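You operate a simulated robot arm through the tools that you are given. There is no shell and no other tool. Be economical: measure what you need, move in short steps, check, and stop when the job is done.

You are at the controls of a simulated robot arm. One attempt, no reset.

JOB
Take the black cord end on the top of the right table and put it away on the top of the blue bench. Take the blue carton and leave it on the left half of the pine trestle. Switch the checker switch on. Open the right green cupboard door, fetch the yellow cord end and set it on the shelf in the right green cupboard, then shut the door. Open the red can lid. Any order will do. Set down upright: blue carton.

Only the result counts: the job must be done as asked and must still hold three seconds after the hand-in. Knocking over, shifting, dropping, spilling or breaking anything else fails it. Lids that push on must go on centred and level and be pressed home; caps that screw on are set level and turned clockwise until they are tight.

ROBOT AND FRAMES
A 7-joint arm with a two-finger parallel gripper on a trunk, on a base that drives. Base frame: it is fixed to the floor where the robot stands at the start and does not move with it; the origin is under the middle of the robot, x ahead of it, y to its left, z up. Units: m, degrees, N and s.
With the tool pointing down near the work surface it reaches from about 0.34 to 0.76 m from the robot's upright axis, wherever it stands. Its first joint turns from -115.0 to 115.0 degrees. Places, roughly: black cord end [0.5, -0.25, 1]; blue carton [-2, 0, 1]; checker switch [4.5, -3.3, 0.9]; left half of the pine trestle (58x25 cm) [-2.94, 3.52, 0.72]; red can lid [-5.2, -6, 0.7]; right green cupboard door [4.3, -1.2, 0.4]; shelf in the right green cupboard [4.7, -1.2, 0.4]; top of the blue bench [4.6, -3.4, 0.9]; yellow cord end [4.25, -3.75, 0.75]. Payload 3.91 kg.
Tool frame: the origin (TCP) lies between the finger pads and is the grasp point; the fingertips stand 0.03 m ahead of it; z points along the fingers, y is the line along which they close. The gripper opens to 0.11 m. The fingers are 0.02 m wide and 0.01 m thick; the gripper's body (0.048 by 0.112 m) begins 0.055 m behind the TCP.
Orientation is told as [roll, pitch, yaw] about the base's x, y, z axes, in that order, counted from this pose: with the fingers straight down and closing along the base's y, the tool's x points along the base's -x, its y along +y and its z along -z.

CONTROLS
- The arm moves only by the tool nudge_tool. Its argument "increments" is a list of rows, each a list of 7 numbers: the shift along the tool's x, y, z in m, then the turn, a rotation vector about the tool's x, y, z in degrees, then the opening, from 0 (shut) to 1 (fully open). In form: [[tx, ty, tz, rx, ry, rz, claw], ...]. A call has 1 to 20 rows; each row is the pose to reach, as a shift and turn from the pose commanded when the call began, along the tool's axes at that moment. Each row takes 0.2 s and may step no farther than 0.05 m and 8.6 degrees from the row before; otherwise, or with a gripper value out of range, the whole call is refused. A pose out of reach is approached as far as the arm can. The call stops where the force on the tool passes 40 N (or 10 N more than at its start, if that is more) or the arm is blocked; 0.2 s more then pass. Each finger travels about 0.108 m/s and halts on what it meets, pressing with about 26 N; the grip force reading is that of the motor and also rises with nothing between the fingers. The clock runs only during rows and for 0.2 s after the last one: add rows that repeat a pose to give the fingers time. It gives the time, the measured TCP pose, the force on the tool (base axes), the opening and the grip force at its end, in the units of the frame above (readings bear some noise), with the torque about the TCP (base axes, N m) and any sound that the robot's microphone picked up, and new pictures: "views" is both (left out), scene, wrist or none.
- Cameras (640 x 400 px; columns grow to the right, rows downward): "scene" is now at [0.0071, 0.0993, 1.5725]; the picture's right is [-0.65, -0.76, 0.00], its down [-0.48, 0.40, -0.78] and it looks along [0.60, -0.50, -0.62] (base axes); focal length 256 px, centre (320, 200). "wrist" rides on the gripper at [0.072, 0.017, -0.103] in the tool frame; the picture's right is [-0.23, 0.97, 0.00], its down [-0.76, -0.18, -0.62] and it looks along [-0.61, -0.14, 0.78] (tool axes); focal length 222 px, centre (320, 200). There is no depth. A picture from a camera that has moved, and an enlarged one, comes with that camera's place and axes in the base frame and with its lens.
- lift_body(by): slides the trunk up (or, below 0, down) by that many m; the arm and the scene camera ride with it, the base frame stays. It gives what a move gives, with no picture.
- roll_base(legs): drives the robot by 1 to 6 legs, each [ahead, turn to the left] in m and degrees, along the robot's own axes; the way and the turn of a leg run together, so that a leg with both is an arc; at most 1.5 m and 180 degrees a leg. The arm and the cameras ride along, it lands a little off, and it stops where it bumps. It gives what a move gives, and a new picture of the scene camera.
- head_to(pan, tilt): turns the head with the scene camera to pan (to the left, within 155 degrees either way) and tilt (down, from -29 to 69), counted from straight ahead of the robot. It gives what a move gives, and a new picture of the scene camera.
- inspect(camera, box): a new picture of the part [left, top, right, bottom] of that camera's present view, enlarged. The clock stands still meanwhile.
- finish_job(): hands the job in; it is judged then, once.

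Work in short steps. Places have to be worked out from the pictures, the camera data and where the tool is seen: move nearer, look again, correct. Check each grasp and each placing, and mend what went wrong. You have 165 turns and 260 pictures in all, those below and enlarged ones among them. Open the gripper and draw the arm clear of the work before you hand the job in, unless the task says otherwise; then end with one line.

The tools are called as a command line: name --pt "numbers of a row" for each row, then --argument value for the rest, lists and objects as JSON in quotes. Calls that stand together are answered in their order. nudge_tool: Moves the arm, as the interface text tells. Its arguments: {"type":"object","properties":{"increments":{"type":"array","items":{"type":"array","items":{"type":"number"}}},"views":{"type":"string","enum":["both","scene","wrist","none"]}},"required":["increments"]} The other tools are called the same way: lift_body (by) slides the trunk up or down; roll_base (legs) drives the base; head_to (pan, tilt) turns the head that bears the scene camera; inspect (camera, box) takes an enlarged picture of a part of a camera's view; finish_job () hands the job in.

At the start:

```text
time_s: 0.0
tool_pos: [0.3783, -0.2683, 1.1602]
tcp_rot: [0.0, 0.0, -0.1]
contact_force: [-0.8, 1.0, -0.2]
wrist_torque: [-0.03, 0.02, 0.01]
grip_width: 0.1101
grip_force: 0.1
trunk travel left (down, up): [-0.675, 0.315]
robot x, y, heading: [0.0032, -0.0012, 0.1]
head pan, tilt: [-40.2, 38.6]
```

scene: 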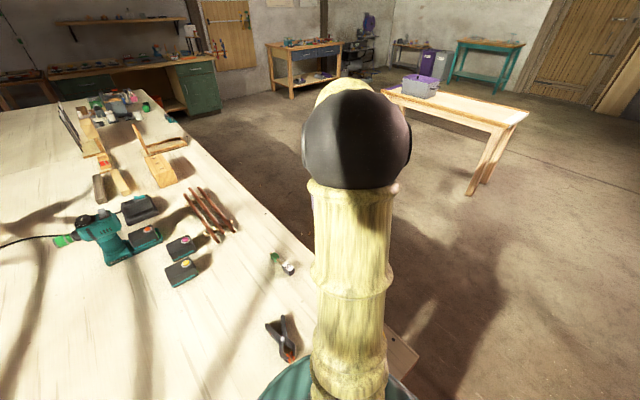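
wrist: 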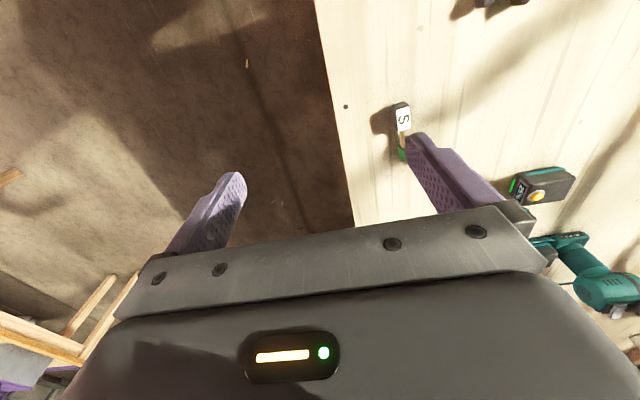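

The black cord end should be near [0.5,-0.25]; a small object with an "S" label is in the wrist view. I enlarge both views to identify it.

inspect --camera "wrist" --box '[320, 60, 480, 200]'

inspect --camera "scene" --box '[160, 180, 320, 380]'

head_to --pan -70 --tilt 15

```text
2.86 times, centred on (400, 130) of wrist
camera zoom: at [0.3048, -0.251, 1.2628], right [0.23, 0.97, 0.0], down [0.76, -0.18, 0.62], along [0.61, -0.14, -0.78], focal length 635 px, centre (91, 400)
```

zoom: 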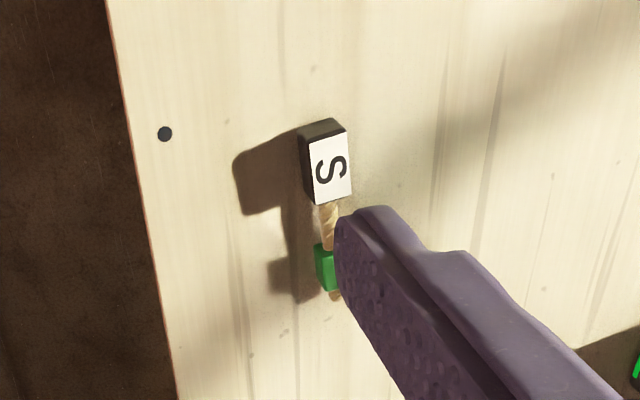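

```text
2.00 times, centred on (240, 280) of scene
camera zoom: at [0.0071, 0.0993, 1.5725], right [-0.65, -0.76, 0.0], down [-0.48, 0.4, -0.78], along [0.6, -0.5, -0.62], focal length 512 px, centre (480, 40)
```

zoom: 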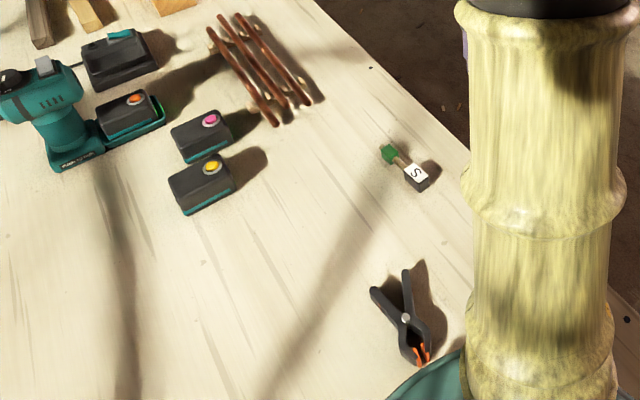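

```text
time_s: 0.9
tool_pos: [0.3777, -0.2687, 1.1595]
tcp_rot: [0.0, 0.1, 0.0]
contact_force: [0.8, -0.4, 0.5]
wrist_torque: [-0.01, -0.01, 0.03]
grip_width: 0.1098
grip_force: 0.1
trunk travel left (down, up): [-0.675, 0.315]
robot x, y, heading: [-0.0012, -0.0043, 0.4]
head pan, tilt: [-70.0, 15.0]
camera scene: at [-0.0264, 0.067, 1.61], right [-0.94, -0.34, 0.0], down [-0.09, 0.24, -0.97], along [0.33, -0.91, -0.26], focal length 256 px, centre (320, 200)
```

scene: 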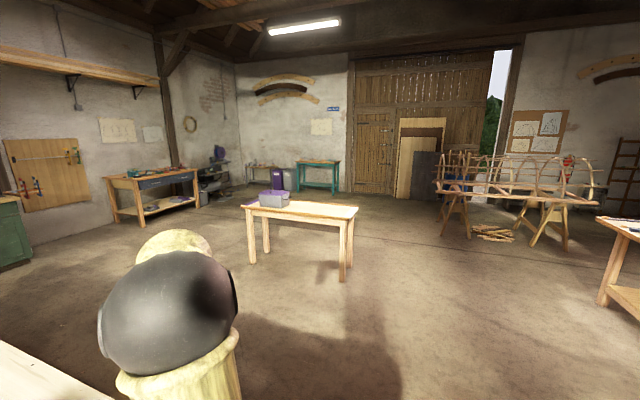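

The labelled black block with a short cord lies at about (0.456, -0.145, 0.90), running along x. I move above it and look again.

nudge_tool --pt "-0.02 0.03 0.02 0 0 0 1" --pt "-0.04 0.06 0.04 0 0 0 1" --pt "-0.06 0.09 0.07 0 0 0 1" --pt "-0.078 0.124 0.1 0 0 0 1" --pt "-0.078 0.124 0.13 0 0 0 1" --pt "-0.078 0.124 0.13 0 0 0 1" --views "wrist"

head_to --pan -40 --tilt 50

```text
time_s: 2.4
tool_pos: [0.4549, -0.1445, 1.0304]
tcp_rot: [0.0, 0.0, -0.1]
contact_force: [0.1, -0.5, 0.7]
wrist_torque: [-0.02, -0.01, 0.01]
grip_width: 0.11
grip_force: 0.0
trunk travel left (down, up): [-0.675, 0.315]
robot x, y, heading: [-0.0035, -0.0021, -0.3]
head pan, tilt: [-70.0, 15.0]
camera wrist: at [0.3826, -0.1271, 1.1329], right [0.23, 0.97, 0.0], down [0.76, -0.18, 0.62], along [0.61, -0.14, -0.78], focal length 222 px, centre (320, 200)
```

wrist: 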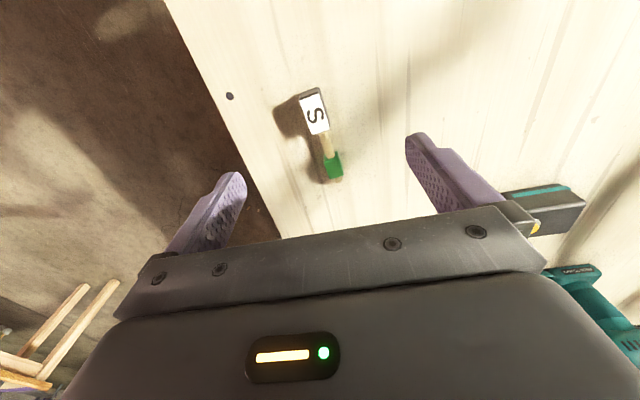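

```text
time_s: 3.4
tool_pos: [0.4557, -0.1456, 1.0311]
tcp_rot: [-0.1, 0.1, 0.0]
contact_force: [0.0, -0.4, -0.2]
wrist_torque: [-0.01, 0.0, 0.0]
grip_width: 0.1101
grip_force: 0.0
trunk travel left (down, up): [-0.675, 0.315]
robot x, y, heading: [-0.0014, 0.0025, -0.0]
head pan, tilt: [-40.0, 50.0]
camera scene: at [0.0005, 0.1053, 1.5563], right [-0.64, -0.77, 0.0], down [-0.59, 0.49, -0.64], along [0.49, -0.41, -0.77], focal length 256 px, centre (320, 200)
```

scene: 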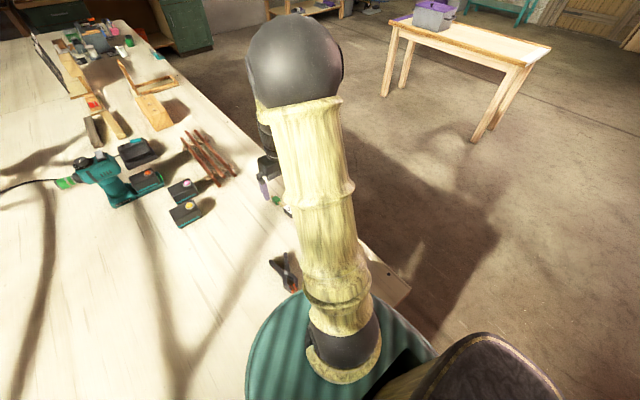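

Refined: block top at (0.452, -0.148, 0.907). I lower to TCP z 0.93 with tips straddling it.

nudge_tool --pt "0.002 -0.003 0.04 0 0 0 1" --pt "0.002 -0.003 0.08 0 0 0 1" --pt "0.002 -0.003 0.105 0 0 0 1" --pt "0.002 -0.003 0.115 0 0 0 1" --pt "0.002 -0.003 0.115 0 0 0 1" --views "wrist"

```text
time_s: 4.6
tool_pos: [0.454, -0.1472, 0.9139]
tcp_rot: [0.0, 0.0, 0.1]
contact_force: [0.8, -0.2, 0.4]
wrist_torque: [-0.02, -0.01, -0.01]
grip_width: 0.11
grip_force: 0.0
trunk travel left (down, up): [-0.675, 0.315]
robot x, y, heading: [0.0013, -0.0029, 0.2]
head pan, tilt: [-40.0, 50.0]
camera wrist: at [0.3812, -0.1296, 1.0181], right [0.23, 0.97, 0.0], down [0.76, -0.18, 0.62], along [0.61, -0.14, -0.78], focal length 222 px, centre (320, 200)
```

wrist: 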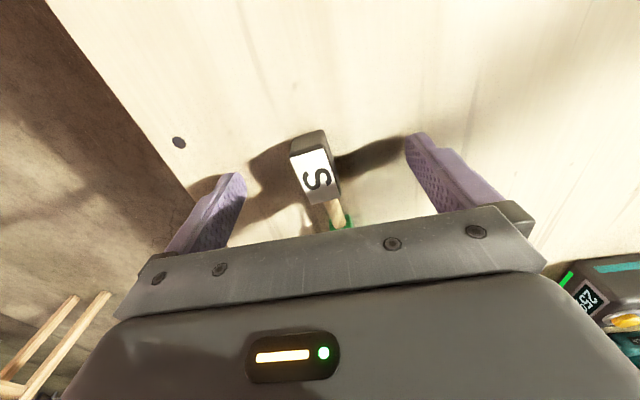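

The fingers straddle the block with tips around 0.884. I close on it here.

nudge_tool --pt "0 0 0.003 0 0 0 1" --pt "0 0 0.003 0 0 0 0.5" --pt "0 0 0.003 0 0 0 0" --pt "0 0 0.003 0 0 0 0" --pt "0 0 0.003 0 0 0 0" --pt "0 0 0.003 0 0 0 0" --views "wrist"

```text
time_s: 6.0
tool_pos: [0.4529, -0.147, 0.913]
tcp_rot: [0.0, 0.0, 0.0]
contact_force: [0.7, 0.0, 1.0]
wrist_torque: [-0.01, -0.01, 0.02]
grip_width: 0.0208
grip_force: 26.1
trunk travel left (down, up): [-0.675, 0.315]
robot x, y, heading: [-0.0005, -0.0005, 0.2]
head pan, tilt: [-40.0, 50.0]
camera wrist: at [0.3812, -0.1297, 1.015], right [0.23, 0.97, 0.0], down [0.76, -0.18, 0.62], along [0.61, -0.14, -0.78], focal length 222 px, centre (320, 200)
```

wrist: 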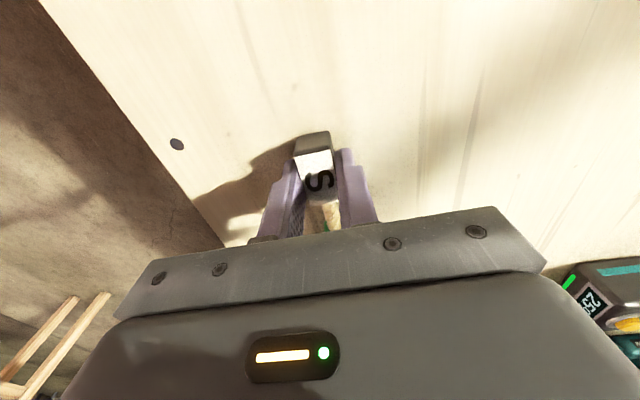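

Gripped (0.021 m). I lift and retract to the start posture, then look around for the route.

nudge_tool --pt "0 0 -0.05 0 0 0 0" --pt "0 0 -0.1 0 0 0 0" --pt "0 0 -0.15 0 0 0 0" --pt "0.03 -0.03 -0.18 0 0 0 0" --pt "0.05 -0.06 -0.2 0 0 0 0" --pt "0.06 -0.09 -0.23 0 0 0 0" --pt "0.075 -0.124 -0.25 0 0 0 0" --pt "0.075 -0.124 -0.25 0 0 0 0" --views "wrist"

head_to --pan -20 --tilt 15

head_to --pan -110 --tilt 25

head_to --pan -155 --tilt 25

head_to --pan 135 --tilt 25

head_to --pan 60 --tilt 25

```text
refused: row 4 steps farther than a row can; nothing moved
```

```text
time_s: 7.0
tool_pos: [0.454, -0.1477, 0.9125]
tcp_rot: [0.0, 0.1, -0.1]
contact_force: [-0.4, 0.8, 0.3]
wrist_torque: [0.0, 0.02, 0.01]
grip_width: 0.0209
grip_force: 26.4
trunk travel left (down, up): [-0.675, 0.315]
robot x, y, heading: [-0.0015, -0.0018, -0.0]
head pan, tilt: [-20.0, 15.0]
camera scene: at [0.0294, 0.1228, 1.6099], right [-0.34, -0.94, 0.0], down [-0.24, 0.09, -0.97], along [0.91, -0.33, -0.26], focal length 256 px, centre (320, 200)
```

scene: 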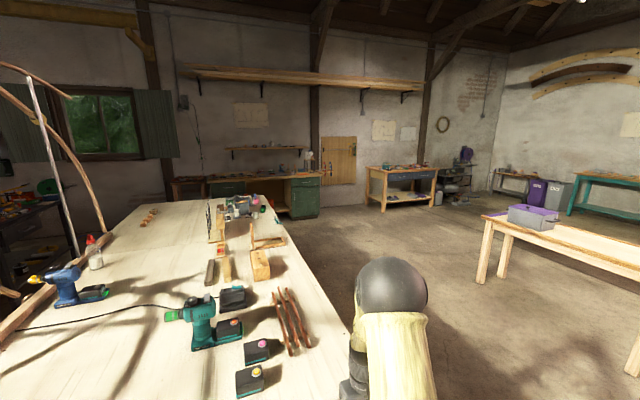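

```text
time_s: 8.6
tool_pos: [0.454, -0.1474, 0.9124]
tcp_rot: [0.0, -0.1, 0.1]
contact_force: [-0.1, -0.2, -0.1]
wrist_torque: [-0.02, 0.01, 0.0]
grip_width: 0.0209
grip_force: 25.9
trunk travel left (down, up): [-0.675, 0.315]
robot x, y, heading: [-0.0012, 0.0003, 0.3]
head pan, tilt: [-110.0, 25.0]
camera scene: at [-0.0898, 0.0682, 1.5938], right [-0.94, 0.34, 0.0], down [0.14, 0.4, -0.91], along [-0.31, -0.85, -0.42], focal length 256 px, centre (320, 200)
```

scene: 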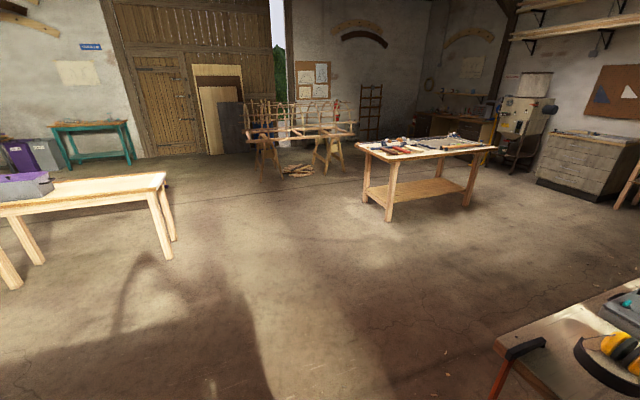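

```text
time_s: 9.7
tool_pos: [0.4535, -0.1468, 0.912]
tcp_rot: [-0.1, -0.1, 0.1]
contact_force: [-0.5, 0.7, -0.3]
wrist_torque: [-0.03, 0.01, 0.02]
grip_width: 0.021
grip_force: 25.8
trunk travel left (down, up): [-0.675, 0.315]
robot x, y, heading: [0.0022, -0.002, 0.1]
head pan, tilt: [-154.7, 25.0]
camera scene: at [-0.1417, 0.1153, 1.5938], right [-0.43, 0.9, 0.0], down [0.38, 0.18, -0.91], along [-0.82, -0.39, -0.42], focal length 256 px, centre (320, 200)
```

scene: 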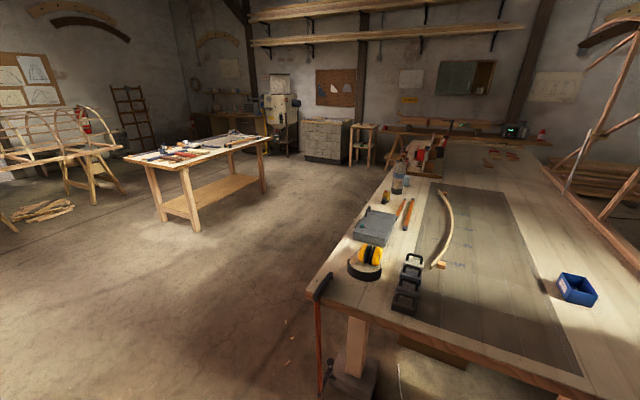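

```text
time_s: 13.7
tool_pos: [0.4539, -0.1463, 0.912]
tcp_rot: [0.0, 0.0, 0.0]
contact_force: [1.0, 0.2, -0.1]
wrist_torque: [-0.03, 0.02, 0.03]
grip_width: 0.0209
grip_force: 26.2
trunk travel left (down, up): [-0.675, 0.315]
robot x, y, heading: [-0.0057, -0.0009, 0.1]
head pan, tilt: [135.0, 25.0]
camera scene: at [-0.1235, 0.22, 1.5938], right [0.71, 0.71, 0.0], down [0.3, -0.3, -0.91], along [-0.64, 0.64, -0.42], focal length 256 px, centre (320, 200)
```

scene: 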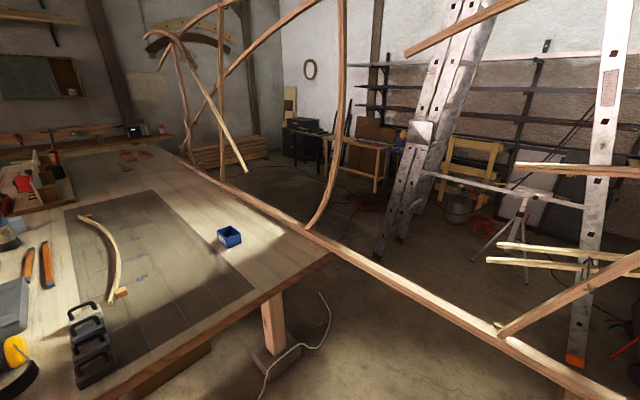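

```text
time_s: 15.2
tool_pos: [0.4532, -0.1471, 0.9129]
tcp_rot: [-0.1, 0.0, 0.1]
contact_force: [0.2, 0.4, 0.3]
wrist_torque: [-0.01, 0.02, -0.01]
grip_width: 0.021
grip_force: 25.8
trunk travel left (down, up): [-0.675, 0.315]
robot x, y, heading: [-0.0015, 0.0015, 0.0]
head pan, tilt: [60.0, 25.0]
camera scene: at [-0.0124, 0.2346, 1.5938], right [0.87, -0.5, 0.0], down [-0.21, -0.37, -0.91], along [0.45, 0.79, -0.42], focal length 256 px, centre (320, 200)
```

scene: 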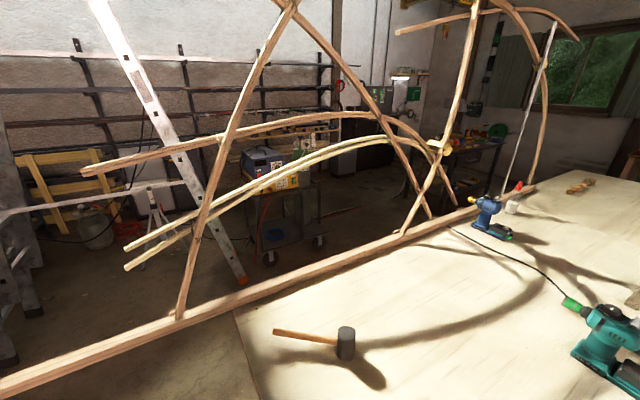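

The cord is held; the row step was too long. I lift again with shorter steps, then plan to exit the gap towards -y (between tables), and turn to +x.

nudge_tool --pt "0 0 -0.05 0 0 0 0" --pt "0 0 -0.1 0 0 0 0" --pt "0 0 -0.15 0 0 0 0" --pt "0 0 -0.2 0 0 0 0" --pt "0.03 -0.03 -0.22 0 0 0 0" --pt "0.05 -0.06 -0.25 0 0 0 0" --pt "0.06 -0.09 -0.27 0 0 0 0" --pt "0.075 -0.124 -0.27 0 0 0 0" --pt "0.075 -0.124 -0.27 0 0 0 0" --views "wrist"

roll_base --legs '[[0, -90]]'

```text
time_s: 17.2
tool_pos: [0.3776, -0.2715, 1.184]
tcp_rot: [0.1, 0.0, 0.0]
contact_force: [-0.1, 0.7, -0.7]
wrist_torque: [0.02, 0.0, 0.01]
grip_width: 0.0002
grip_force: 26.0
trunk travel left (down, up): [-0.675, 0.315]
robot x, y, heading: [-0.0021, 0.0001, -0.2]
head pan, tilt: [60.0, 25.0]
camera wrist: at [0.3055, -0.2545, 1.2854], right [0.23, 0.97, 0.0], down [0.76, -0.18, 0.62], along [0.61, -0.14, -0.78], focal length 222 px, centre (320, 200)
```

wrist: 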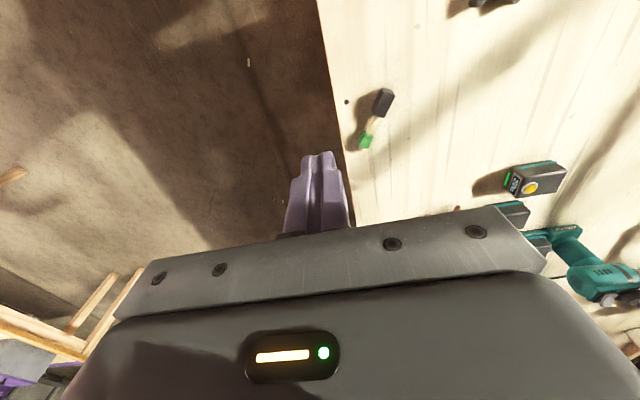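

```text
time_s: 21.5
tool_pos: [-0.1109, -0.4382, 1.1828]
tcp_rot: [0.0, -0.3, -66.8]
contact_force: [-1.2, 0.1, -0.1]
wrist_torque: [-0.08, -0.05, 0.0]
grip_width: 0.0002
grip_force: 25.5
trunk travel left (down, up): [-0.675, 0.315]
robot x, y, heading: [-0.0073, 0.0179, -55.5]
head pan, tilt: [60.0, 25.0]
stopped in leg 1: the robot was blocked; the commanded pose is now the measured one
camera scene: at [0.1756, 0.1639, 1.5943], right [0.08, -1.0, 0.0], down [-0.42, -0.03, -0.91], along [0.9, 0.07, -0.42], focal length 256 px, centre (320, 200)
```

scene: 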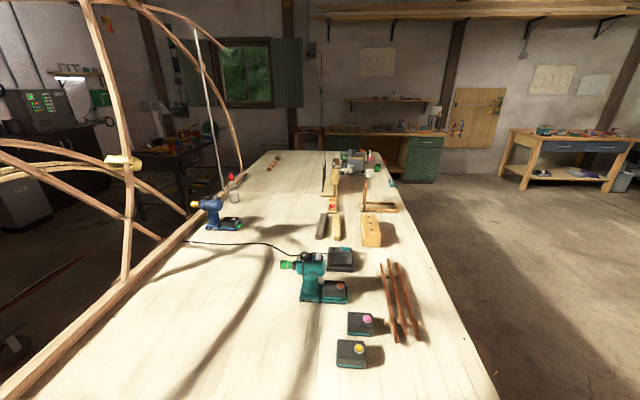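

The cord slipped during the lift and lies again at about (0.44, -0.19) with the label hidden; also the turn was blocked at -55°. I swing the tool over it for regrasp, tool yaw -28, and look down at the base with the head.

nudge_tool --pt "0.0015 0.046 0 0 0 -3 0.3" --pt "0.003 0.092 0 0 0 -6 0.6" --pt "0.0046 0.138 0 0 0 -9 1" --pt "0.006 0.184 0 0 0 -12 1" --pt "0.0077 0.23 0 0 0 -15 1" --pt "0.009 0.276 0 0 0 -18 1" --pt "0.0108 0.322 0 0 0 -21 1" --pt "0.012 0.368 0 0 0 -24 1" --pt "0.0138 0.414 0 0 0 -27 1" --pt "0.0155 0.46 0 0 0 -30 1" --pt "0.017 0.506 0.02 0 0 -33 1" --pt "0.0185 0.55 0.04 0 0 -36 1" --pt "0.02 0.594 0.06 0 0 -38.8 1" --pt "0.02 0.594 0.08 0 0 -38.8 1" --pt "0.02 0.594 0.08 0 0 -38.8 1" --views "wrist"

head_to --pan -60 --tilt 65

head_to --pan 100 --tilt 65

```text
refused: row 11 steps farther than a row can; nothing moved
```

```text
time_s: 23.5
tool_pos: [-0.1063, -0.4388, 1.1821]
tcp_rot: [0.0, -0.1, -66.6]
contact_force: [0.2, 0.8, 0.2]
wrist_torque: [0.01, 0.04, -0.02]
grip_width: 0.0001
grip_force: 25.8
trunk travel left (down, up): [-0.675, 0.315]
robot x, y, heading: [-0.0023, 0.0214, -55.5]
head pan, tilt: [-60.0, 65.0]
camera scene: at [0.0616, 0.1004, 1.5382], right [-0.9, 0.43, 0.0], down [0.39, 0.82, -0.42], along [-0.18, -0.38, -0.91], focal length 256 px, centre (320, 200)
```

scene: 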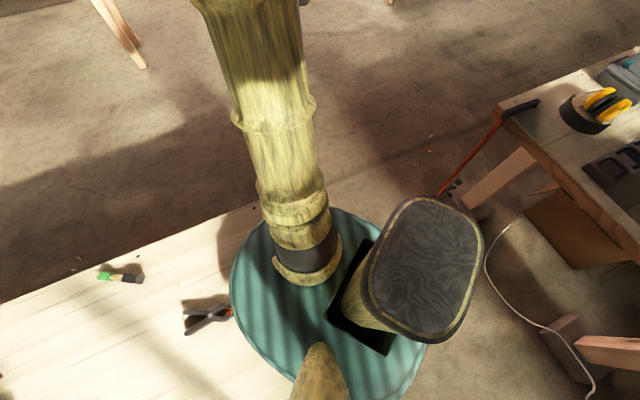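

```text
time_s: 26.0
tool_pos: [-0.1062, -0.439, 1.1829]
tcp_rot: [0.1, -0.1, -66.6]
contact_force: [0.5, 0.6, 0.4]
wrist_torque: [0.01, 0.03, -0.02]
grip_width: 0.0001
grip_force: 26.4
trunk travel left (down, up): [-0.675, 0.315]
robot x, y, heading: [-0.0039, 0.0172, -55.3]
head pan, tilt: [100.0, 65.0]
camera scene: at [0.1307, 0.1979, 1.5382], right [0.7, -0.71, 0.0], down [-0.64, -0.64, -0.42], along [0.3, 0.3, -0.91], focal length 256 px, centre (320, 200)
```

scene: 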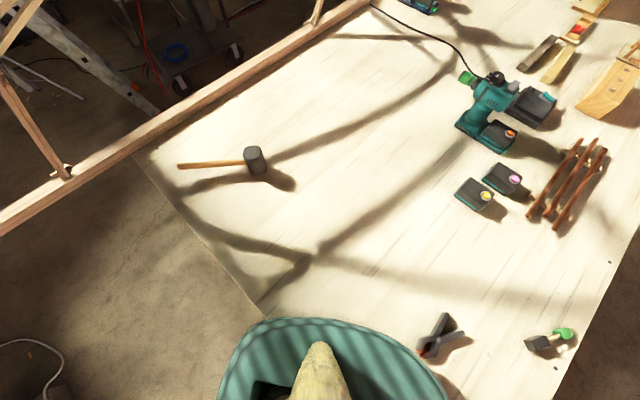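

The block is likely my trunk column hitting the near edge of the right table (edge at x≈0.07). I turn back to heading 0 first, where I can regrasp the cord.

roll_base --legs '[[0, 55.3]]'

```text
time_s: 29.9
tool_pos: [0.3096, -0.3284, 1.1831]
tcp_rot: [0.0, -0.2, -11.7]
contact_force: [0.2, 0.2, 0.0]
wrist_torque: [0.01, 0.0, 0.01]
grip_width: 0.0
grip_force: 25.7
trunk travel left (down, up): [-0.675, 0.315]
robot x, y, heading: [-0.0028, 0.0155, -0.3]
head pan, tilt: [100.0, 65.0]
camera scene: at [-0.0729, 0.2321, 1.5382], right [0.99, 0.17, 0.0], down [0.15, -0.89, -0.42], along [-0.07, 0.42, -0.91], focal length 256 px, centre (320, 200)
```

scene: 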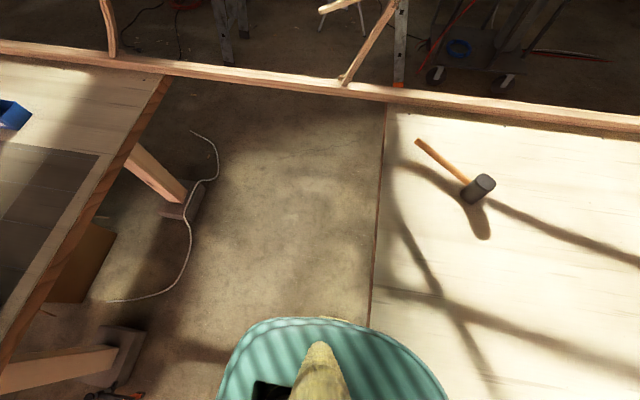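

Back at heading 0. Now above the cord at (0.44,-0.185) with yaw -28 to re-measure.

nudge_tool --pt "-0.02 0.034 0 0 0 4 0.5" --pt "-0.04 0.068 0 0 0 8 1" --pt "-0.06 0.102 0.02 0 0 12 1" --pt "-0.08 0.136 0.04 0 0 16 1" --pt "-0.098 0.166 0.07 0 0 16.3 1" --pt "-0.098 0.166 0.1 0 0 16.3 1" --pt "-0.098 0.166 0.1 0 0 16.3 1" --views "wrist"

inspect --camera "wrist" --box '[240, 50, 400, 210]'

```text
time_s: 31.5
tool_pos: [0.4407, -0.1841, 1.0832]
tcp_rot: [0.1, -0.1, -28.2]
contact_force: [0.5, -0.3, 0.4]
wrist_torque: [-0.02, 0.01, -0.02]
grip_width: 0.1096
grip_force: 0.1
trunk travel left (down, up): [-0.675, 0.315]
robot x, y, heading: [-0.005, 0.0135, -0.5]
head pan, tilt: [100.0, 65.0]
camera wrist: at [0.3838, -0.1356, 1.1858], right [0.66, 0.75, 0.0], down [0.59, -0.51, 0.62], along [0.47, -0.41, -0.78], focal length 222 px, centre (320, 200)
```

wrist: 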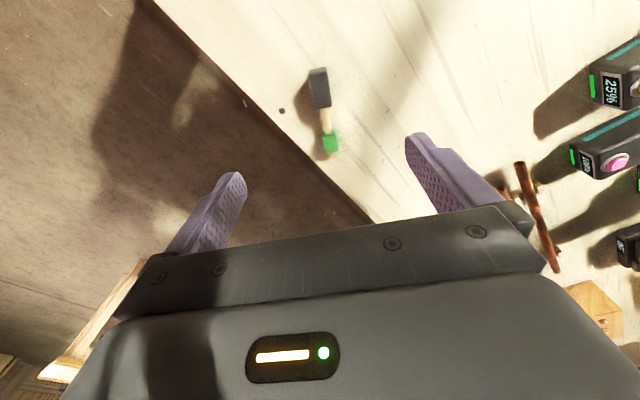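

```text
2.50 times, centred on (320, 130) of wrist
camera zoom: at [0.3838, -0.1356, 1.1858], right [0.66, 0.75, 0.0], down [0.59, -0.51, 0.62], along [0.47, -0.41, -0.78], focal length 555 px, centre (320, 375)
```

zoom: 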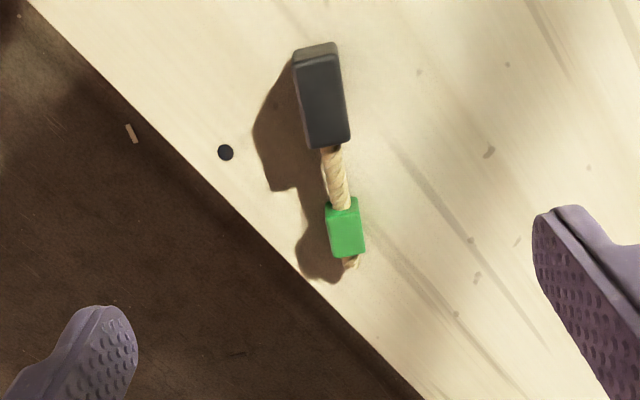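

The block is at about (0.433,-0.177), axis yaw -30°. I centre on it and go slightly deeper than before.

nudge_tool --pt "0.0099 0.0022 0.04 0 0 1.8 1" --pt "0.0099 0.0022 0.08 0 0 1.8 1" --pt "0.0099 0.0022 0.12 0 0 1.8 1" --pt "0.0099 0.0022 0.16 0 0 1.8 1" --pt "0.0099 0.0022 0.168 0 0 1.8 1" --pt "0.0099 0.0022 0.172 0 0 1.8 1" --pt "0.0099 0.0022 0.176 0 0 1.8 1" --pt "0.0099 0.0022 0.179 0 0 1.8 1" --views "wrist"

```text
time_s: 33.2
tool_pos: [0.4313, -0.1787, 0.9103]
tcp_rot: [0.0, -0.6, -29.9]
contact_force: [-6.5, 4.1, 22.2]
wrist_torque: [-0.85, 0.99, -0.45]
grip_width: 0.1095
grip_force: 0.0
trunk travel left (down, up): [-0.675, 0.315]
robot x, y, heading: [-0.0045, 0.014, -0.4]
head pan, tilt: [100.0, 65.0]
stopped in row 8: the force on the tool passed its limit at 45 N (the readings are from after the stop); the commanded pose is now the measured one
camera wrist: at [0.3762, -0.127, 1.012], right [0.68, 0.73, 0.0], down [0.57, -0.53, 0.63], along [0.46, -0.43, -0.78], focal length 222 px, centre (320, 200)
```

wrist: 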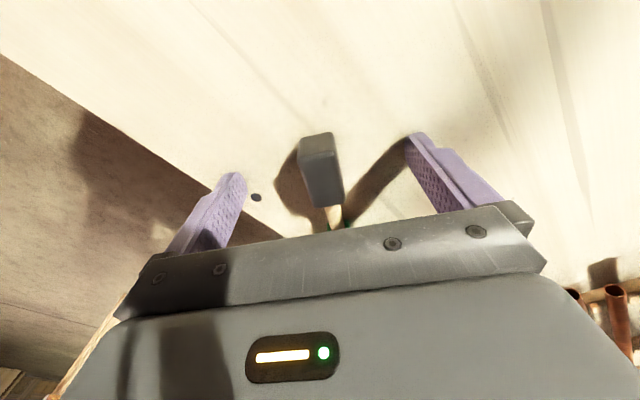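

Tips touch the table (z≈0.88). I back off 2 mm, close, then lift slowly.

nudge_tool --pt "0 0 -0.003 0 0 0 1" --pt "0 0 -0.003 0 0 0 0.4" --pt "0 0 -0.003 0 0 0 0" --pt "0 0 -0.003 0 0 0 0" --pt "0 0 -0.003 0 0 0 0" --pt "0 0 -0.003 0 0 0 0" --pt "0 0 -0.006 0 0 0 0" --pt "0 0 -0.012 0 0 0 0" --pt "0 0 -0.02 0 0 0 0" --views "wrist"

```text
time_s: 35.2
tool_pos: [0.433, -0.1785, 0.9284]
tcp_rot: [0.0, -0.5, -29.9]
contact_force: [0.1, -0.7, 0.0]
wrist_torque: [0.01, -0.03, -0.02]
grip_width: 0.0213
grip_force: 26.5
trunk travel left (down, up): [-0.675, 0.315]
robot x, y, heading: [-0.0067, 0.0161, -0.3]
head pan, tilt: [100.0, 65.0]
camera wrist: at [0.3779, -0.1281, 1.0299], right [0.68, 0.73, 0.0], down [0.57, -0.53, 0.63], along [0.46, -0.43, -0.78], focal length 222 px, centre (320, 200)
```

wrist: 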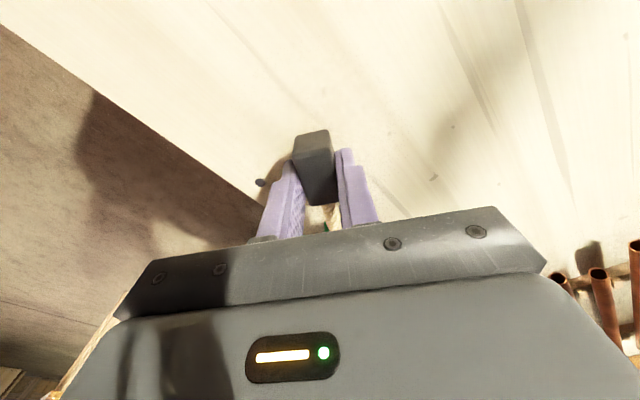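

Holding, so far. I lift further, gently, and check.

nudge_tool --pt "0 0 -0.01 0 0 0 0" --pt "0 0 -0.02 0 0 0 0" --pt "0 0 -0.03 0 0 0 0" --pt "0 0 -0.045 0 0 0 0" --pt "0 0 -0.06 0 0 0 0" --pt "0 0 -0.08 0 0 0 0" --views "wrist"

```text
time_s: 36.6
tool_pos: [0.4332, -0.1799, 1.009]
tcp_rot: [0.0, -0.5, -30.0]
contact_force: [-0.7, 0.4, 0.3]
wrist_torque: [-0.01, -0.01, 0.0]
grip_width: 0.0212
grip_force: 26.4
trunk travel left (down, up): [-0.675, 0.315]
robot x, y, heading: [-0.0038, 0.0173, -0.5]
head pan, tilt: [100.0, 65.0]
camera wrist: at [0.3777, -0.1278, 1.1103], right [0.68, 0.73, 0.0], down [0.57, -0.53, 0.63], along [0.46, -0.43, -0.78], focal length 222 px, centre (320, 200)
```

wrist: 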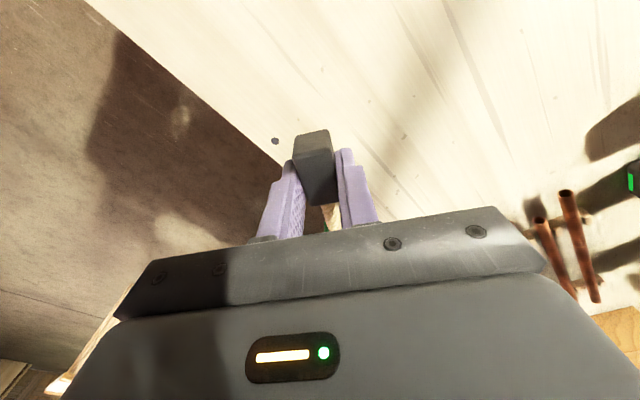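

Still held. Raise more, then check.

nudge_tool --pt "0 0 -0.02 0 0 0 0" --pt "0 0 -0.04 0 0 0 0" --pt "0 0 -0.06 0 0 0 0" --pt "0 0 -0.08 0 0 0 0" --pt "0 0 -0.1 0 0 0 0" --pt "0 0 -0.12 0 0 0 0" --pt "0.02 0 -0.14 0 0 0 0" --pt "0.04 0 -0.15 0 0 0 0" --pt "0.04 0 -0.15 0 0 0 0" --views "wrist"

```text
time_s: 38.6
tool_pos: [0.3973, -0.1588, 1.1585]
tcp_rot: [0.0, -0.5, -29.9]
contact_force: [0.5, 0.1, -0.7]
wrist_torque: [0.0, 0.04, 0.02]
grip_width: 0.0213
grip_force: 26.5
trunk travel left (down, up): [-0.675, 0.315]
robot x, y, heading: [-0.0053, 0.0174, -0.4]
head pan, tilt: [100.0, 65.0]
camera wrist: at [0.3417, -0.1071, 1.2602], right [0.68, 0.73, 0.0], down [0.57, -0.53, 0.63], along [0.46, -0.43, -0.78], focal length 222 px, centre (320, 200)
```

wrist: 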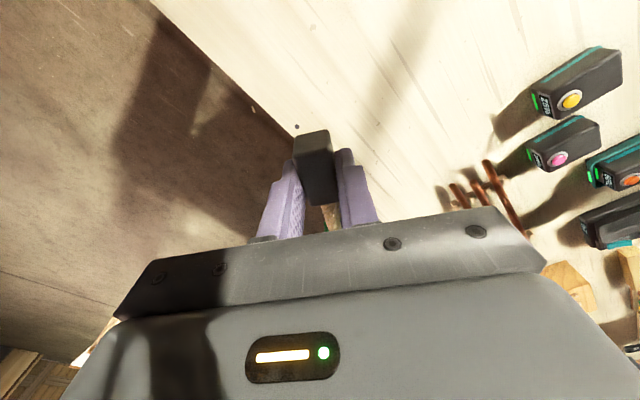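

Firm hold. Back up 0.34 m to the gap's middle and turn right with a forward-facing head.

roll_base --legs '[[-0.34, 0], [0, -90]]'

head_to --pan 0 --tilt 40

```text
time_s: 46.7
tool_pos: [-0.5207, -0.3821, 1.1577]
tcp_rot: [0.0, -0.4, -120.1]
contact_force: [-0.1, -0.1, 0.1]
wrist_torque: [0.0, -0.02, 0.04]
grip_width: 0.0214
grip_force: 25.9
trunk travel left (down, up): [-0.675, 0.315]
robot x, y, heading: [-0.3419, 0.0213, -90.8]
head pan, tilt: [100.0, 65.0]
camera scene: at [-0.128, 0.0893, 1.5382], right [0.16, -0.99, 0.0], down [-0.89, -0.15, -0.42], along [0.42, 0.07, -0.91], focal length 256 px, centre (320, 200)
```

scene: 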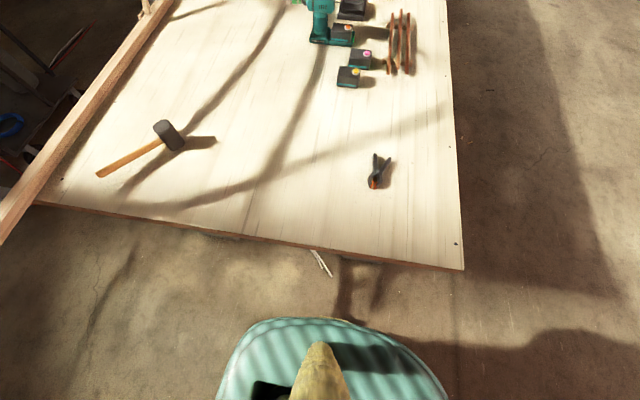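

```text
time_s: 48.5
tool_pos: [-0.5201, -0.3821, 1.158]
tcp_rot: [0.0, -0.3, -120.1]
contact_force: [-0.5, 0.1, 0.4]
wrist_torque: [0.0, 0.01, 0.02]
grip_width: 0.0213
grip_force: 26.1
trunk travel left (down, up): [-0.675, 0.315]
robot x, y, heading: [-0.3442, 0.0201, -90.7]
head pan, tilt: [0.0, 40.0]
camera scene: at [-0.1887, -0.0056, 1.5704], right [-1.0, 0.01, 0.0], down [0.01, 0.64, -0.77], along [-0.01, -0.77, -0.64], focal length 256 px, centre (320, 200)
```

scene: 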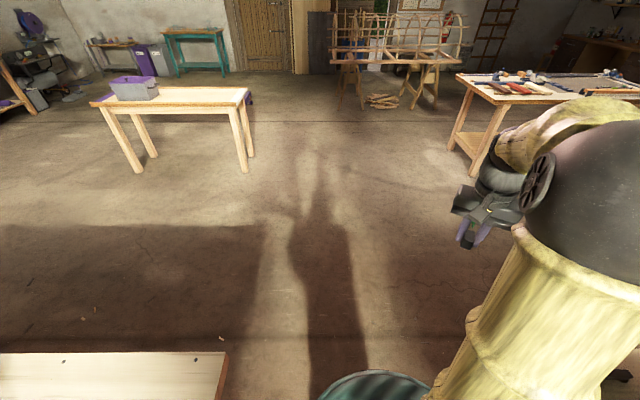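

Clear ahead. Drive out to y≈-1.3, turn to +x and go along between the tables.

roll_base --legs '[[1.35, 0], [0, 90.7], [1.5, 0], [1.3, 0]]'

head_to --pan -40 --tilt 25

```text
time_s: 77.5
tool_pos: [2.8521, -1.4744, 1.1574]
tcp_rot: [0.0, -0.4, -28.6]
contact_force: [0.4, -0.4, -0.7]
wrist_torque: [0.06, 0.01, -0.02]
grip_width: 0.0213
grip_force: 25.8
trunk travel left (down, up): [-0.675, 0.315]
robot x, y, heading: [2.4525, -1.3024, 0.8]
head pan, tilt: [0.0, 40.0]
camera scene: at [2.472, -1.1521, 1.5704], right [0.01, -1.0, 0.0], down [-0.64, -0.01, -0.77], along [0.77, 0.01, -0.64], focal length 256 px, centre (320, 200)
```

scene: 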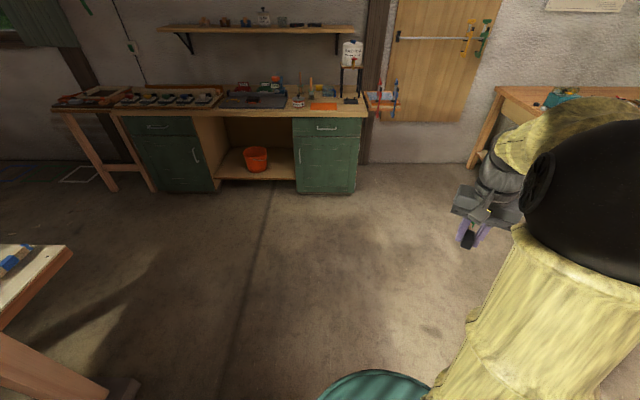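

```text
time_s: 78.6
tool_pos: [2.8528, -1.4743, 1.1581]
tcp_rot: [0.0, -0.6, -28.6]
contact_force: [1.2, -0.5, -1.0]
wrist_torque: [-0.01, 0.04, -0.02]
grip_width: 0.0215
grip_force: 25.8
trunk travel left (down, up): [-0.675, 0.315]
robot x, y, heading: [2.4499, -1.3068, 0.9]
head pan, tilt: [-40.0, 25.0]
camera scene: at [2.4582, -1.2115, 1.5937], right [-0.63, -0.78, 0.0], down [-0.33, 0.27, -0.91], along [0.7, -0.57, -0.42], focal length 256 px, centre (320, 200)
```

scene: 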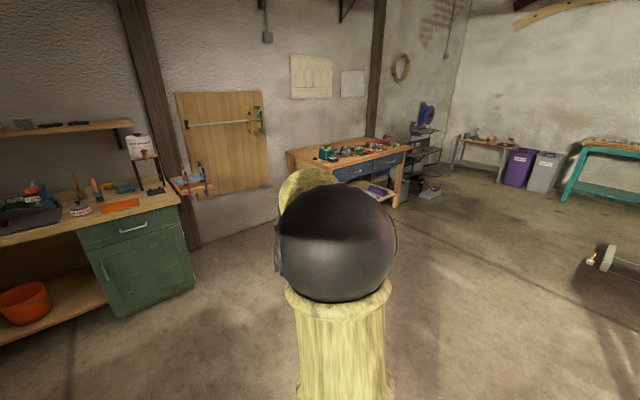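

The blue bench spans about x 4.2–4.9, y -4.1…-2.7. I drive to about (3.45,-3.4) facing +x.

roll_base --legs '[[0, -65.4], [1.2, 0], [1.1, 0], [0, 64.5]]'

head_to --pan 10 --tilt 30

```text
time_s: 100.0
tool_pos: [3.8747, -3.5323, 1.1586]
tcp_rot: [-0.1, -0.5, -28.5]
contact_force: [0.4, -0.1, -0.8]
wrist_torque: [-0.01, 0.01, 0.01]
grip_width: 0.0213
grip_force: 25.7
trunk travel left (down, up): [-0.675, 0.315]
robot x, y, heading: [3.4678, -3.3655, 1.1]
head pan, tilt: [-40.0, 25.0]
camera scene: at [3.4792, -3.2704, 1.5938], right [-0.63, -0.78, 0.0], down [-0.33, 0.27, -0.91], along [0.7, -0.57, -0.42], focal length 256 px, centre (320, 200)
```

scene: 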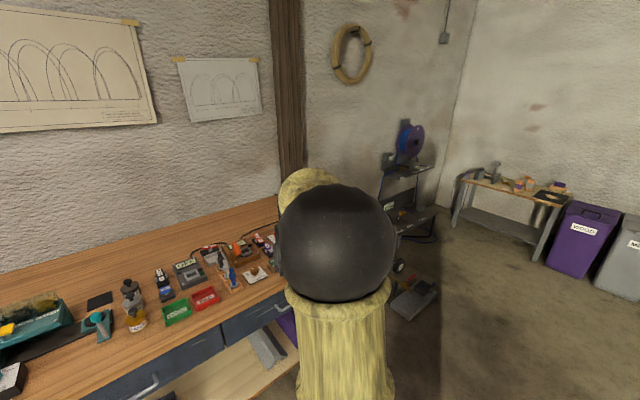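

```text
time_s: 101.2
tool_pos: [3.8755, -3.5329, 1.159]
tcp_rot: [0.1, -0.5, -28.4]
contact_force: [0.1, -0.6, -0.8]
wrist_torque: [0.01, -0.01, 0.0]
grip_width: 0.0211
grip_force: 26.0
trunk travel left (down, up): [-0.675, 0.315]
robot x, y, heading: [3.4666, -3.3671, 1.1]
head pan, tilt: [10.0, 30.0]
camera scene: at [3.4964, -3.1953, 1.5858], right [0.19, -0.98, 0.0], down [-0.49, -0.1, -0.87], along [0.85, 0.16, -0.5], focal length 256 px, centre (320, 200)
```

scene: 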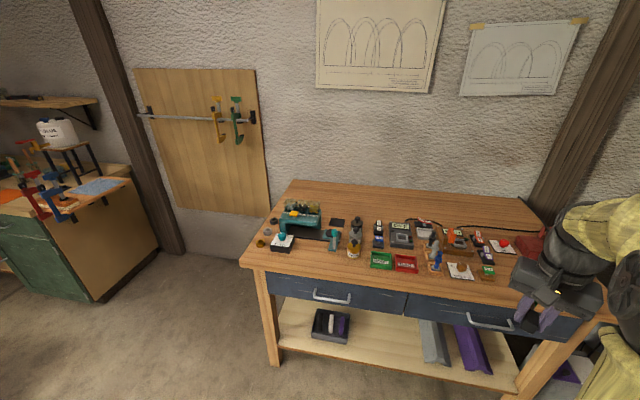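

I zoom on the bench to find the checker switch, a free spot, and the yellow cord end.

inspect --camera "scene" --box '[240, 170, 400, 290]'

inspect --camera "scene" --box '[360, 190, 540, 300]'

inspect --camera "scene" --box '[260, 280, 560, 400]'

```text
3.33 times, centred on (320, 230) of scene
camera zoom: at [3.4964, -3.1953, 1.5858], right [0.19, -0.98, 0.0], down [-0.49, -0.1, -0.87], along [0.85, 0.16, -0.5], focal length 854 px, centre (320, 100)
```

zoom: 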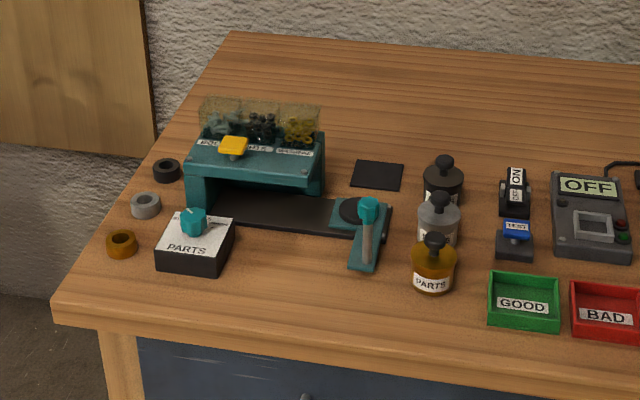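

```text
3.56 times, centred on (450, 245) of scene
camera zoom: at [3.4964, -3.1953, 1.5858], right [0.19, -0.98, 0.0], down [-0.49, -0.1, -0.87], along [0.85, 0.16, -0.5], focal length 911 px, centre (-142, 40)
```

zoom: 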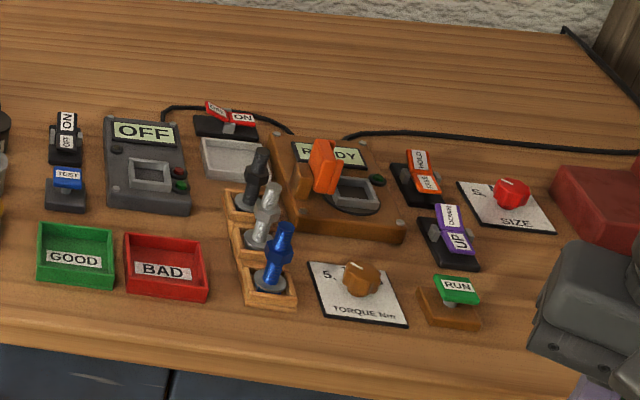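

```text
2.13 times, centred on (410, 340) of scene
camera zoom: at [3.4964, -3.1953, 1.5858], right [0.19, -0.98, 0.0], down [-0.49, -0.1, -0.87], along [0.85, 0.16, -0.5], focal length 547 px, centre (128, -99)
```

zoom: 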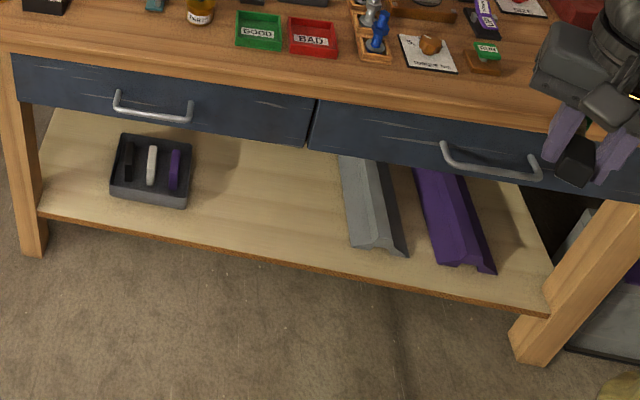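

Checker: the black ON/OFF rocker at ≈(4.47,-3.28); the yellow cord end must be in the right drawer. First place the black cord on the free front strip near (4.25,-3.06). I drive 0.3 m closer.

roll_base --legs '[[0.3, -1]]'

head_to --pan 15 --tilt 45

```text
time_s: 103.5
tool_pos: [4.1778, -3.5352, 1.1585]
tcp_rot: [0.1, -0.4, -29.3]
contact_force: [1.6, 0.0, -0.6]
wrist_torque: [0.01, 0.05, 0.01]
grip_width: 0.0212
grip_force: 25.7
trunk travel left (down, up): [-0.675, 0.315]
robot x, y, heading: [3.7726, -3.3606, 0.0]
head pan, tilt: [10.0, 30.0]
camera scene: at [3.8037, -3.1926, 1.5858], right [0.18, -0.98, 0.0], down [-0.49, -0.09, -0.87], along [0.85, 0.15, -0.5], focal length 256 px, centre (320, 200)
```

scene: 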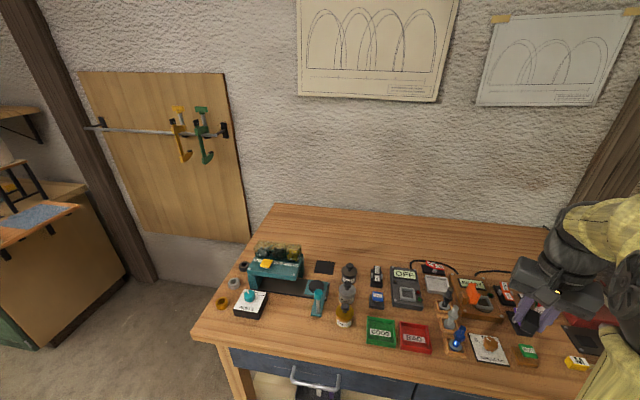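

```text
time_s: 104.3
tool_pos: [4.1762, -3.5355, 1.1577]
tcp_rot: [0.1, -0.5, -29.4]
contact_force: [0.2, 0.1, -1.0]
wrist_torque: [0.05, -0.02, 0.01]
grip_width: 0.0211
grip_force: 26.3
trunk travel left (down, up): [-0.675, 0.315]
robot x, y, heading: [3.7745, -3.3613, -0.1]
head pan, tilt: [15.0, 45.0]
camera scene: at [3.7924, -3.1873, 1.5632], right [0.26, -0.97, 0.0], down [-0.68, -0.18, -0.71], along [0.68, 0.18, -0.71], focal length 256 px, centre (320, 200)
```

scene: 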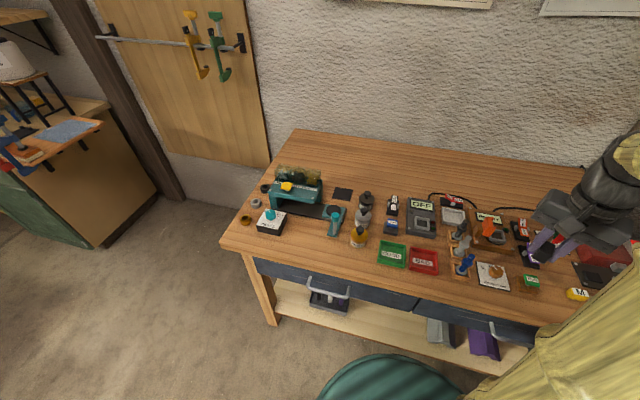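

A yellow block shows on the right front of the bench; zoom on it and on the rocker.

inspect --camera "scene" --box '[500, 230, 640, 330]'

inspect --camera "scene" --box '[340, 180, 480, 280]'

inspect --camera "scene" --box '[220, 180, 400, 300]'

```text
4.00 times, centred on (570, 280) of scene
camera zoom: at [3.7924, -3.1873, 1.5632], right [0.26, -0.97, 0.0], down [-0.68, -0.18, -0.71], along [0.68, 0.18, -0.71], focal length 1025 px, centre (-680, -120)
```

zoom: 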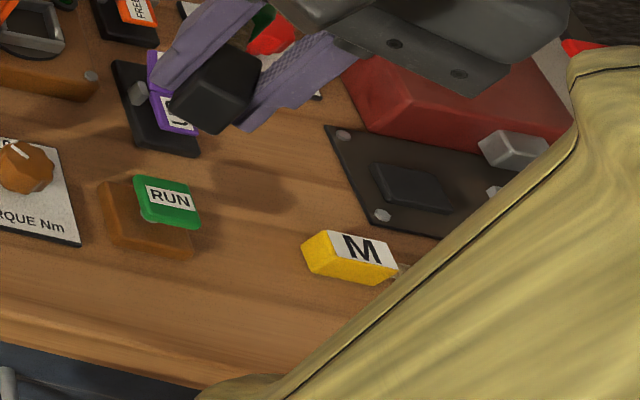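

```text
4.00 times, centred on (410, 230) of scene
camera zoom: at [3.7924, -3.1873, 1.5632], right [0.26, -0.97, 0.0], down [-0.68, -0.18, -0.71], along [0.68, 0.18, -0.71], focal length 1025 px, centre (-40, 80)
```

zoom: 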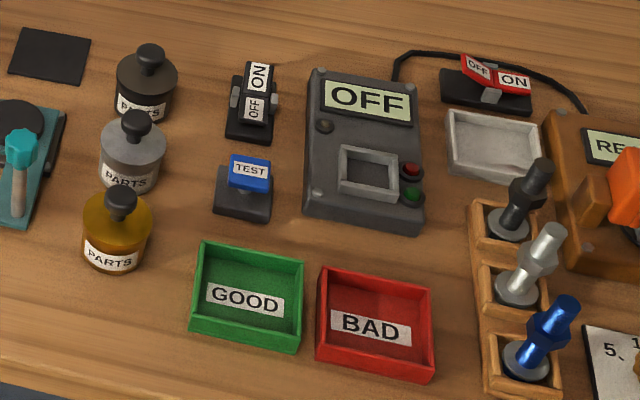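

```text
3.33 times, centred on (310, 240) of scene
camera zoom: at [3.7924, -3.1873, 1.5632], right [0.26, -0.97, 0.0], down [-0.68, -0.18, -0.71], along [0.68, 0.18, -0.71], focal length 854 px, centre (353, 67)
```

zoom: 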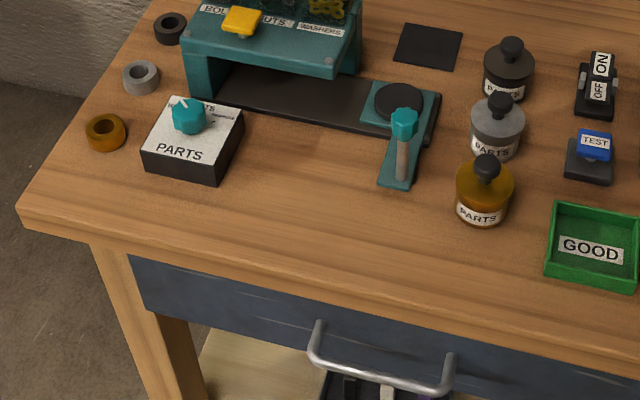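

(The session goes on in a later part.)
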